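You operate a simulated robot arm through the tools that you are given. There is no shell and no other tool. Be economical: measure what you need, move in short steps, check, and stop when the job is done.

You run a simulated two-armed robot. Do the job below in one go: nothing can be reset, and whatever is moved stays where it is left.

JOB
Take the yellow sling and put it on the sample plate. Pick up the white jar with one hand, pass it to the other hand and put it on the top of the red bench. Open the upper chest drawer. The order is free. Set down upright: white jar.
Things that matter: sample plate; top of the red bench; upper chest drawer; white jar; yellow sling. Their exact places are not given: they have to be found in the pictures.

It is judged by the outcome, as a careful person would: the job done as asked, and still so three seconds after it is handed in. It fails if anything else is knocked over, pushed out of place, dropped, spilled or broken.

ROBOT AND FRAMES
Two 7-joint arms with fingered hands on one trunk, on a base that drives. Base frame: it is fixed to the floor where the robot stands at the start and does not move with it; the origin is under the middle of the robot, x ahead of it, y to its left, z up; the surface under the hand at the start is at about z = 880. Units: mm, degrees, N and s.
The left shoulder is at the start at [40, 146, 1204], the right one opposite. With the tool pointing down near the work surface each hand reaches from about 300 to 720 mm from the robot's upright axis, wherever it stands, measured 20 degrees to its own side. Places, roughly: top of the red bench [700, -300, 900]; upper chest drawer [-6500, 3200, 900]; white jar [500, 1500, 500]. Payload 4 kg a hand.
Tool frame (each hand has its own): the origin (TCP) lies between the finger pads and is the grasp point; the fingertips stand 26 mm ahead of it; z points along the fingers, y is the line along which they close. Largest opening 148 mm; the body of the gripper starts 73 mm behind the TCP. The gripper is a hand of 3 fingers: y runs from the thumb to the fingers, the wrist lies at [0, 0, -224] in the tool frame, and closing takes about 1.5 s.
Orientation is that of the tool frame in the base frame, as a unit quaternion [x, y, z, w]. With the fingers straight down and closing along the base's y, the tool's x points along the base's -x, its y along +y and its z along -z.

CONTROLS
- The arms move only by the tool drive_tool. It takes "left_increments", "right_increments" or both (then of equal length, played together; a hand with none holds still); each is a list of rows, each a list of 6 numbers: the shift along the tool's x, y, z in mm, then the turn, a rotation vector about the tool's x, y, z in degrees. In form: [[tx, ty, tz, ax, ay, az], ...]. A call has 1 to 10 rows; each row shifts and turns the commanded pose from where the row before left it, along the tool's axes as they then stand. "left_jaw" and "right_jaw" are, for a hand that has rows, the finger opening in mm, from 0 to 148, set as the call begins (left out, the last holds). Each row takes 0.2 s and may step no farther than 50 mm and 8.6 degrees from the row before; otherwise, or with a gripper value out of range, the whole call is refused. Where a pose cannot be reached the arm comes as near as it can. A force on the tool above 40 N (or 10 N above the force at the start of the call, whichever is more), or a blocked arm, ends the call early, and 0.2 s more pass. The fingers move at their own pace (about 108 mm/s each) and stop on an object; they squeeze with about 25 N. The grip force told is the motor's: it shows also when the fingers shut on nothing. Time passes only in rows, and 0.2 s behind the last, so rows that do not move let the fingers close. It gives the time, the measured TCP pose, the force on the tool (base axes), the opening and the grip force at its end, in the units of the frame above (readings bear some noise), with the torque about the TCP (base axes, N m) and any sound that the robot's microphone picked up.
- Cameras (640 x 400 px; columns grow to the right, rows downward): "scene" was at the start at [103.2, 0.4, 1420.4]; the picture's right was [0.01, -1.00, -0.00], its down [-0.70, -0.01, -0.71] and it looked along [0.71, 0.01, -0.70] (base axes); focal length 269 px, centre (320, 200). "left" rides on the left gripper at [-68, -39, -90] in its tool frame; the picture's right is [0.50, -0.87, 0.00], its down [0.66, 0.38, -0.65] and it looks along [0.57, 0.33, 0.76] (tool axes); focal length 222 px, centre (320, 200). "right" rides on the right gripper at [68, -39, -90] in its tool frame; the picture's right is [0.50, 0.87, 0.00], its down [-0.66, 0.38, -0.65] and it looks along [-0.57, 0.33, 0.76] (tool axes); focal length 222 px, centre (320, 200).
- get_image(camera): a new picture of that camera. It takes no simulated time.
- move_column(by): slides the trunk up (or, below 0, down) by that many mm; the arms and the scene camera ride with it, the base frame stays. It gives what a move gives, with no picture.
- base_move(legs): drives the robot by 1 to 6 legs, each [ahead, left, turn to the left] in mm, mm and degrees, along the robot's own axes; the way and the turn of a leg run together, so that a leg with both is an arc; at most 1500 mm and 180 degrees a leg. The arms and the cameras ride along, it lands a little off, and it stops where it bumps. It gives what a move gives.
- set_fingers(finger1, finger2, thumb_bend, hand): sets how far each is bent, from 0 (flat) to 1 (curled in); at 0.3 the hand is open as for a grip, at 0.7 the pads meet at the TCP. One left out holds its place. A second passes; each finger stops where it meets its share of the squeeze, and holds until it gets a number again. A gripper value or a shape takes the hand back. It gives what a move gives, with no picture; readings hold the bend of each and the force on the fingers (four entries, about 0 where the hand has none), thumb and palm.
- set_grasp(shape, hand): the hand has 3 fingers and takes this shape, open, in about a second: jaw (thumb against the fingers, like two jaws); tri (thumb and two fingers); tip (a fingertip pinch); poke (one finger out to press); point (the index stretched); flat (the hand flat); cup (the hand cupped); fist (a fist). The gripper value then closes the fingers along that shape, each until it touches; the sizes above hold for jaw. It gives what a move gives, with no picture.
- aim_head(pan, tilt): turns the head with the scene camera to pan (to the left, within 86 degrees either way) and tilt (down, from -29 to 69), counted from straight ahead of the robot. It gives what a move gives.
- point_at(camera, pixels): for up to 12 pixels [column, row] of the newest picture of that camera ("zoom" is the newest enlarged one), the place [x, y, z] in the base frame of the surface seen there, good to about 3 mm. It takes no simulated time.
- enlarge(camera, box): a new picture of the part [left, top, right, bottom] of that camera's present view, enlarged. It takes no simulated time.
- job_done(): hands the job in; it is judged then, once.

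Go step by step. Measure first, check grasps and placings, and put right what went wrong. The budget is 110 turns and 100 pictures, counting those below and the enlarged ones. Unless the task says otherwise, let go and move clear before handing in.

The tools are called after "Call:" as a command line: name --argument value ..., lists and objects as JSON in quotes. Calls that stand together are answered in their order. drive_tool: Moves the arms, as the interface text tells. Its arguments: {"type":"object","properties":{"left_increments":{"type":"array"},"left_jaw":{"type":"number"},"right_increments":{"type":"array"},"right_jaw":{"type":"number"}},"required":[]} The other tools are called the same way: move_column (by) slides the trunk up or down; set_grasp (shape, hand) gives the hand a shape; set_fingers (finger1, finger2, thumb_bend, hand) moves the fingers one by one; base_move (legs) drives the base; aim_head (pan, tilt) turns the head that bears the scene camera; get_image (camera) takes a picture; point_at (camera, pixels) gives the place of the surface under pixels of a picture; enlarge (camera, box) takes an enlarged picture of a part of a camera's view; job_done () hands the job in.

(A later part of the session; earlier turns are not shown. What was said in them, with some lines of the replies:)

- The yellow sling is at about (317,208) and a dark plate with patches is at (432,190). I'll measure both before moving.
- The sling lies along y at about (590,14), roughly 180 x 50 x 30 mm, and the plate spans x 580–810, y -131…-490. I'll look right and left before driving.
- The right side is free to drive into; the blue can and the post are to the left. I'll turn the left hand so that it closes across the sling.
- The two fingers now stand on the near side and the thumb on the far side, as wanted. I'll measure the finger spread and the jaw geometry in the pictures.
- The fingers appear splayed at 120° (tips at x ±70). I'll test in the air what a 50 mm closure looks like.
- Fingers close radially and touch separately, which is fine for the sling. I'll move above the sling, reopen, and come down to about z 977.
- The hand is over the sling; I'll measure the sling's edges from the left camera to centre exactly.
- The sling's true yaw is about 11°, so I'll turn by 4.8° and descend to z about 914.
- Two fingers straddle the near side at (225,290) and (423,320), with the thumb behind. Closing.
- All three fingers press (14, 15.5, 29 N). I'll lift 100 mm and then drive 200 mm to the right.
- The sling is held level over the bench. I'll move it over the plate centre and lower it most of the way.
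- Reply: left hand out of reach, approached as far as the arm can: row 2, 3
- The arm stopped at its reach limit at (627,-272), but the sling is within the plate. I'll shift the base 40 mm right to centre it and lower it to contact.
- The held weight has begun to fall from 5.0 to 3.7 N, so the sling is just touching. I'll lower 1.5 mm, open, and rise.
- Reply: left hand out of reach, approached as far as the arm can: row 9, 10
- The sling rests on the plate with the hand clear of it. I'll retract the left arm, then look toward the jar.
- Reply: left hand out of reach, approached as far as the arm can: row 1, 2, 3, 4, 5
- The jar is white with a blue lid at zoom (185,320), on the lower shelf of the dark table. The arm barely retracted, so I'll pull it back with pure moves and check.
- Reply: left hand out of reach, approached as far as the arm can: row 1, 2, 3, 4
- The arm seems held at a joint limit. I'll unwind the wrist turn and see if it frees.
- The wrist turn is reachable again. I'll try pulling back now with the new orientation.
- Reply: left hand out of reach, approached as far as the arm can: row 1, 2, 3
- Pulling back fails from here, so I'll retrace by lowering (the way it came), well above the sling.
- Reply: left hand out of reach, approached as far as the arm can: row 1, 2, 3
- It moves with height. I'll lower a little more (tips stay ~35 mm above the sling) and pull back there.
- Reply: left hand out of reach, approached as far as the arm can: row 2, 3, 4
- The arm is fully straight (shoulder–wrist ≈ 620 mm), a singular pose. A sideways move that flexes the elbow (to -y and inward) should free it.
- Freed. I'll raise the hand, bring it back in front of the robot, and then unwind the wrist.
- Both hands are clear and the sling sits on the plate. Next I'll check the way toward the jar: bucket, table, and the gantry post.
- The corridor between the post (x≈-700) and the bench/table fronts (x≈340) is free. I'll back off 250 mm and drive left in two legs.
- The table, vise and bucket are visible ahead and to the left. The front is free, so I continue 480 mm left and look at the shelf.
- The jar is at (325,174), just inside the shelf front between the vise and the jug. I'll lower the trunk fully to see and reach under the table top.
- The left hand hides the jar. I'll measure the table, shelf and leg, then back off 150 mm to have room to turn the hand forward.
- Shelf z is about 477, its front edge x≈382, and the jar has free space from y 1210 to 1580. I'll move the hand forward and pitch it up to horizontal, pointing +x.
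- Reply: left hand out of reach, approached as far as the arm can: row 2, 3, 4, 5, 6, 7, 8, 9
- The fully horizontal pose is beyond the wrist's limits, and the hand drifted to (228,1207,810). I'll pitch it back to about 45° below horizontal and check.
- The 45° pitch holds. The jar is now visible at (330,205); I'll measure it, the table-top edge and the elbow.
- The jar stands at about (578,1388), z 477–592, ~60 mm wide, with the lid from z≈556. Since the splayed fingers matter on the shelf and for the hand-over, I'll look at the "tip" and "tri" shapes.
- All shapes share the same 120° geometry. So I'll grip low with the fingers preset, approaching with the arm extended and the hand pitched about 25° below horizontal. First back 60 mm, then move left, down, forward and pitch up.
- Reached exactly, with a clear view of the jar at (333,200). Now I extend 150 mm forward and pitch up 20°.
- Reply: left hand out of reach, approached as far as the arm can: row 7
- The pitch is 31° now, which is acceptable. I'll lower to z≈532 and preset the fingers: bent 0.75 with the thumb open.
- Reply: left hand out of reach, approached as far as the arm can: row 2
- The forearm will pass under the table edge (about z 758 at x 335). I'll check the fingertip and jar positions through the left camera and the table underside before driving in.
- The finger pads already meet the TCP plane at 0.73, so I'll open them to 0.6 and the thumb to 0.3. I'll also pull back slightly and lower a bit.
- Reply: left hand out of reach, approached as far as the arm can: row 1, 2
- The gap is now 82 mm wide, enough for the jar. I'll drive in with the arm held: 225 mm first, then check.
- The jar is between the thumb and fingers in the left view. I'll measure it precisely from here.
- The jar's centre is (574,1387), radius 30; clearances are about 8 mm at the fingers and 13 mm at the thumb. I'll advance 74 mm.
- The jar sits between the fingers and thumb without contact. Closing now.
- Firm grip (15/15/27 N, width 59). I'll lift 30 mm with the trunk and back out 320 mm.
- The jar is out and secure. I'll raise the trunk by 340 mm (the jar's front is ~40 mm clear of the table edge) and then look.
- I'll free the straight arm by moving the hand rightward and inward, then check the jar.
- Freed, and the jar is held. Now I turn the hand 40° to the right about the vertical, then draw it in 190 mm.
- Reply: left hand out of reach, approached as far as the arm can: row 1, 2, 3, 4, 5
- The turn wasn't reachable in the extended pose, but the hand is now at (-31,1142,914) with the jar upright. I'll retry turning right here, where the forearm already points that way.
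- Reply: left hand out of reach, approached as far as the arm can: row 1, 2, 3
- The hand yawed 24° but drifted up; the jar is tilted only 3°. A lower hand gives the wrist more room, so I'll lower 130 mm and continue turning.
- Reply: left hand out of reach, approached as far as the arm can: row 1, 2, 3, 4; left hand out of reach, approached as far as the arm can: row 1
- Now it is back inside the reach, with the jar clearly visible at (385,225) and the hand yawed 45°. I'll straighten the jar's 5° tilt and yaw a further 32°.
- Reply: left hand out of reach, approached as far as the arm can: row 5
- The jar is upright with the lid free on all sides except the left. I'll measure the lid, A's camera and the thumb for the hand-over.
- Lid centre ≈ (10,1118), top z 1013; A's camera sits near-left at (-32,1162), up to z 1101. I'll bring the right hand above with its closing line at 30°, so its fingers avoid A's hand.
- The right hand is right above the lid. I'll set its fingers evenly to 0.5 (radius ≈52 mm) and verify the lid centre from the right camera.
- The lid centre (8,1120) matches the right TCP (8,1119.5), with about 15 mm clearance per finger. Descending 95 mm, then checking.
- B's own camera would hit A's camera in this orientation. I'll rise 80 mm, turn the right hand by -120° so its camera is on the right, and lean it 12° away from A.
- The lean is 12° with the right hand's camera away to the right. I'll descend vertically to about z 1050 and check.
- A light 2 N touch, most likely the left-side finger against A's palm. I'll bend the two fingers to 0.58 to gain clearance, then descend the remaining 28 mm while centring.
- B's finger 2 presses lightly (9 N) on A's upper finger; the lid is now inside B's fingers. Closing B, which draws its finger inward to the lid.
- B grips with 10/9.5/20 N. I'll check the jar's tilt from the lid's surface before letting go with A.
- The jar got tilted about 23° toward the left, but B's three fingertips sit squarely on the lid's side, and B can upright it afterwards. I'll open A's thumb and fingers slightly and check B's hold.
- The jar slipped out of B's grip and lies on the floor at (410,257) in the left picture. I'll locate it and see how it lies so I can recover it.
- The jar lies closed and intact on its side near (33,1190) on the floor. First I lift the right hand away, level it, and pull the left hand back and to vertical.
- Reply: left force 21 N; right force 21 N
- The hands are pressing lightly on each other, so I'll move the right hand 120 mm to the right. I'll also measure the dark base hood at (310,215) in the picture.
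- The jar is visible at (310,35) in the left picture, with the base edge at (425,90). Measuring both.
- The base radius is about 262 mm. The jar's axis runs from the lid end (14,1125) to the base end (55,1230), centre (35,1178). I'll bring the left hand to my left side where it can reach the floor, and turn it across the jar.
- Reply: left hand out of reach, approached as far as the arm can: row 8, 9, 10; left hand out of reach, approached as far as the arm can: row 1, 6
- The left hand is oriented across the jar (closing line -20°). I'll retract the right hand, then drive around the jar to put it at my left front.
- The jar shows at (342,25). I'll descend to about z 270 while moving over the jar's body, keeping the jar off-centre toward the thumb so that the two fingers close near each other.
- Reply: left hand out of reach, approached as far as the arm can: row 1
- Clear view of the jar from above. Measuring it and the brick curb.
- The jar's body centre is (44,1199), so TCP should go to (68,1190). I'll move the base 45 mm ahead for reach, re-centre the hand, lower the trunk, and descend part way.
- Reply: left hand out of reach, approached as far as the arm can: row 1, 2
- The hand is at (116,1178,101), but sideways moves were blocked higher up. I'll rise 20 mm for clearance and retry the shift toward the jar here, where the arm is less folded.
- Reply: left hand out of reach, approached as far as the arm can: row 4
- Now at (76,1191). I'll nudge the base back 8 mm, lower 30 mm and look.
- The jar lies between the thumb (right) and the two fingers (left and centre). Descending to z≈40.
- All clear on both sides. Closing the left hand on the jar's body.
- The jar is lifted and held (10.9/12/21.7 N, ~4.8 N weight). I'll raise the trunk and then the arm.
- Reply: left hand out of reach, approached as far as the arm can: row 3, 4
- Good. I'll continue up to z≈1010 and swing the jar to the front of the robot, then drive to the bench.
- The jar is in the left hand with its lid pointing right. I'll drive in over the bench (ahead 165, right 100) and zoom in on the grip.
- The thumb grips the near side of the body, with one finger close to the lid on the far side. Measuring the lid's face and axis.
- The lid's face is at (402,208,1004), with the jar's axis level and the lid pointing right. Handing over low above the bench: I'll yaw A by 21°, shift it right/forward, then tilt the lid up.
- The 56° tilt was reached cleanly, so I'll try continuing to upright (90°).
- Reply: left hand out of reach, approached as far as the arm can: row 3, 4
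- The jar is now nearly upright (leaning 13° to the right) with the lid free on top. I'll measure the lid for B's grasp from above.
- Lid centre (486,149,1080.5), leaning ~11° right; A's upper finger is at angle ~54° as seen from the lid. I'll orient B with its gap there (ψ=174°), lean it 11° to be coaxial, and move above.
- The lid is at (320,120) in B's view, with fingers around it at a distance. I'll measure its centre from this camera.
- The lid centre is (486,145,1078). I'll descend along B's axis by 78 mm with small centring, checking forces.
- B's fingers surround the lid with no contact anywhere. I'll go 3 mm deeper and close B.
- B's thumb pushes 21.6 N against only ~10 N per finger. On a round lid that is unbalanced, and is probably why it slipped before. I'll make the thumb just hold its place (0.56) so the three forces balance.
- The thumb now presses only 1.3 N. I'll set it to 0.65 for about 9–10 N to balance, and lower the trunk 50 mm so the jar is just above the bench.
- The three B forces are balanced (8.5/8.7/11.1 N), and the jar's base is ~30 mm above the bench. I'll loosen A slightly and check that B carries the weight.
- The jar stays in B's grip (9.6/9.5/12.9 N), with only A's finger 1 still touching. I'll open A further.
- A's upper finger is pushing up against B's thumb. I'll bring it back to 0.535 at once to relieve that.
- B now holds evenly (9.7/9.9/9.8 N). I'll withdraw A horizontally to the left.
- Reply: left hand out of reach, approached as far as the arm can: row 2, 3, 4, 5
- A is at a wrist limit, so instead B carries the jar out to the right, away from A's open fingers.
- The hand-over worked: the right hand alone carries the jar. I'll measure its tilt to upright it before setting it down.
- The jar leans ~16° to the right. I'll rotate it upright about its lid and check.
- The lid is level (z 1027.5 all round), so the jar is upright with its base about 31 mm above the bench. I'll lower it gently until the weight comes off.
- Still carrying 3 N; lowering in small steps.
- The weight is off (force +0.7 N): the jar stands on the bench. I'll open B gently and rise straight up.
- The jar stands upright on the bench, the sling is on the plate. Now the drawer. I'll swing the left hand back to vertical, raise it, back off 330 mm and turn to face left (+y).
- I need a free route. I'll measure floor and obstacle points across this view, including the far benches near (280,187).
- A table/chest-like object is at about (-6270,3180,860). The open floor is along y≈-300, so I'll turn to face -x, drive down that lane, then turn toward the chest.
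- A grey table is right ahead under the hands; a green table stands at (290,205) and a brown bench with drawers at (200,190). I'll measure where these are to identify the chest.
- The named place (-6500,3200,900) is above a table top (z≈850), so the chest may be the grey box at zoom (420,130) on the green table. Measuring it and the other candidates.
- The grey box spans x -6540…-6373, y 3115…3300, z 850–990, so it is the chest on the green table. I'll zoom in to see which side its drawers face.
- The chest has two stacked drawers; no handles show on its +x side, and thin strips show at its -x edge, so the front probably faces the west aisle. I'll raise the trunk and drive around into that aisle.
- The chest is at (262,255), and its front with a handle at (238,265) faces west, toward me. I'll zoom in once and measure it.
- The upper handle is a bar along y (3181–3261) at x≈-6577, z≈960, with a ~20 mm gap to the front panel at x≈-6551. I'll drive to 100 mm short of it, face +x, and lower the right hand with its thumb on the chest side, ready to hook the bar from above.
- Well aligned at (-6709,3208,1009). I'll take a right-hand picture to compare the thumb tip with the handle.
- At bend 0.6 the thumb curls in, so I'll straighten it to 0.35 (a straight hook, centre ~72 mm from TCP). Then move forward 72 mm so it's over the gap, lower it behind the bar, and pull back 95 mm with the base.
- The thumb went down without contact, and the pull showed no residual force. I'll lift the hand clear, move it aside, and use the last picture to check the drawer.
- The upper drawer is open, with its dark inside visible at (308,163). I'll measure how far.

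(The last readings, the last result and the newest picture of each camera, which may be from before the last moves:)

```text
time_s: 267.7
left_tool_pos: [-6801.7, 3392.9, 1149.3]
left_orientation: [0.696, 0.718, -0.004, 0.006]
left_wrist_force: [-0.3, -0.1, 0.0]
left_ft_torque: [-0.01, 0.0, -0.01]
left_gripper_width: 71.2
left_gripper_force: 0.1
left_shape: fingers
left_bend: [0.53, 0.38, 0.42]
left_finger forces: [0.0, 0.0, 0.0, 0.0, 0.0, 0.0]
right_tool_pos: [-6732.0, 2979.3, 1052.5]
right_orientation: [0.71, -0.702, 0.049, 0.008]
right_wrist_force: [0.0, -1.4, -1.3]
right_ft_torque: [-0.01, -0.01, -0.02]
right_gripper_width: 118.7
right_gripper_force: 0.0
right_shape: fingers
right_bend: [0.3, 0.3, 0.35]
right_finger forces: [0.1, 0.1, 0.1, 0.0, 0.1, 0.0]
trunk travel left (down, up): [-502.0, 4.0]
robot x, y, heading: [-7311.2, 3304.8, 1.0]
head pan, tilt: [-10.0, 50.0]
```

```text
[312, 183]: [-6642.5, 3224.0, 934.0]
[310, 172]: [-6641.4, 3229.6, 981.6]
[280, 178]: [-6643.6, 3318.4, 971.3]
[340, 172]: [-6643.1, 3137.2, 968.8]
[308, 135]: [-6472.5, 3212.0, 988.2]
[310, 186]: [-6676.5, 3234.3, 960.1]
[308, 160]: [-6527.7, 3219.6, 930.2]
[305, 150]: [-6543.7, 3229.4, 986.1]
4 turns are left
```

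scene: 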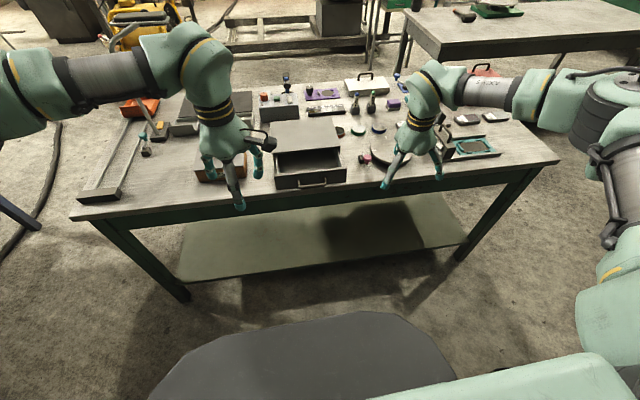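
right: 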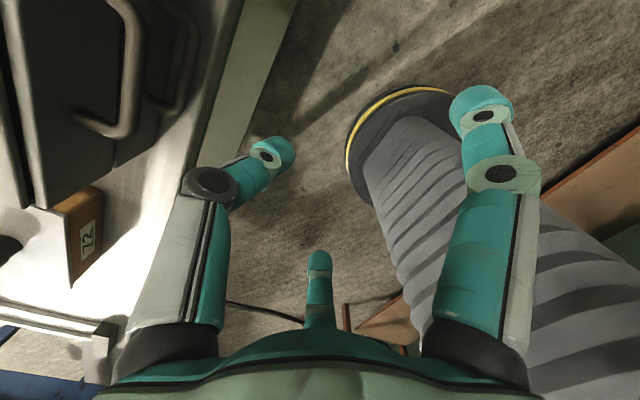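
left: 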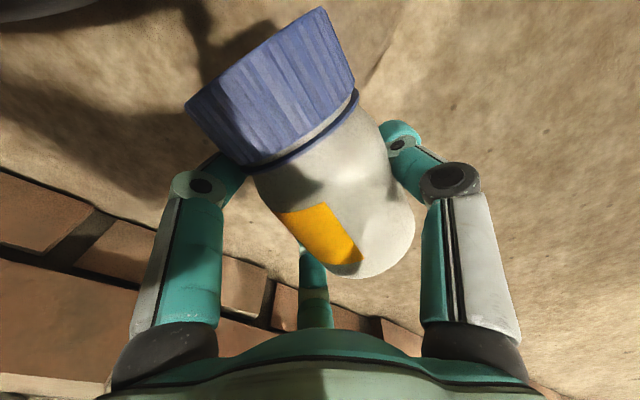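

The upper drawer stands 91 mm open (front panel at x≈-6642, was -6551). The jar is upright on the bench, the sling is on the plate, and both hands are clear, so I hand in.

Call:
job_done

```text
The job is handed in.
```

I handed the job in with all three parts done, but the white jar was dropped to the floor once on the way.

- **Yellow sling:** it lies on the sample plate, fully within its edges.
- **White jar:** the first hand-over failed when the right hand's grip slipped. The jar fell about 1 m and landed on its side, with the lid closed and no damage visible. I picked it up with the left hand, passed it to the right hand above the bench, and set it upright on the red bench.
- **Upper chest drawer:** it is 91 mm open; the chest is about 170 mm deep.

I saw nothing else knocked over or moved, and both hands are clear of everything.
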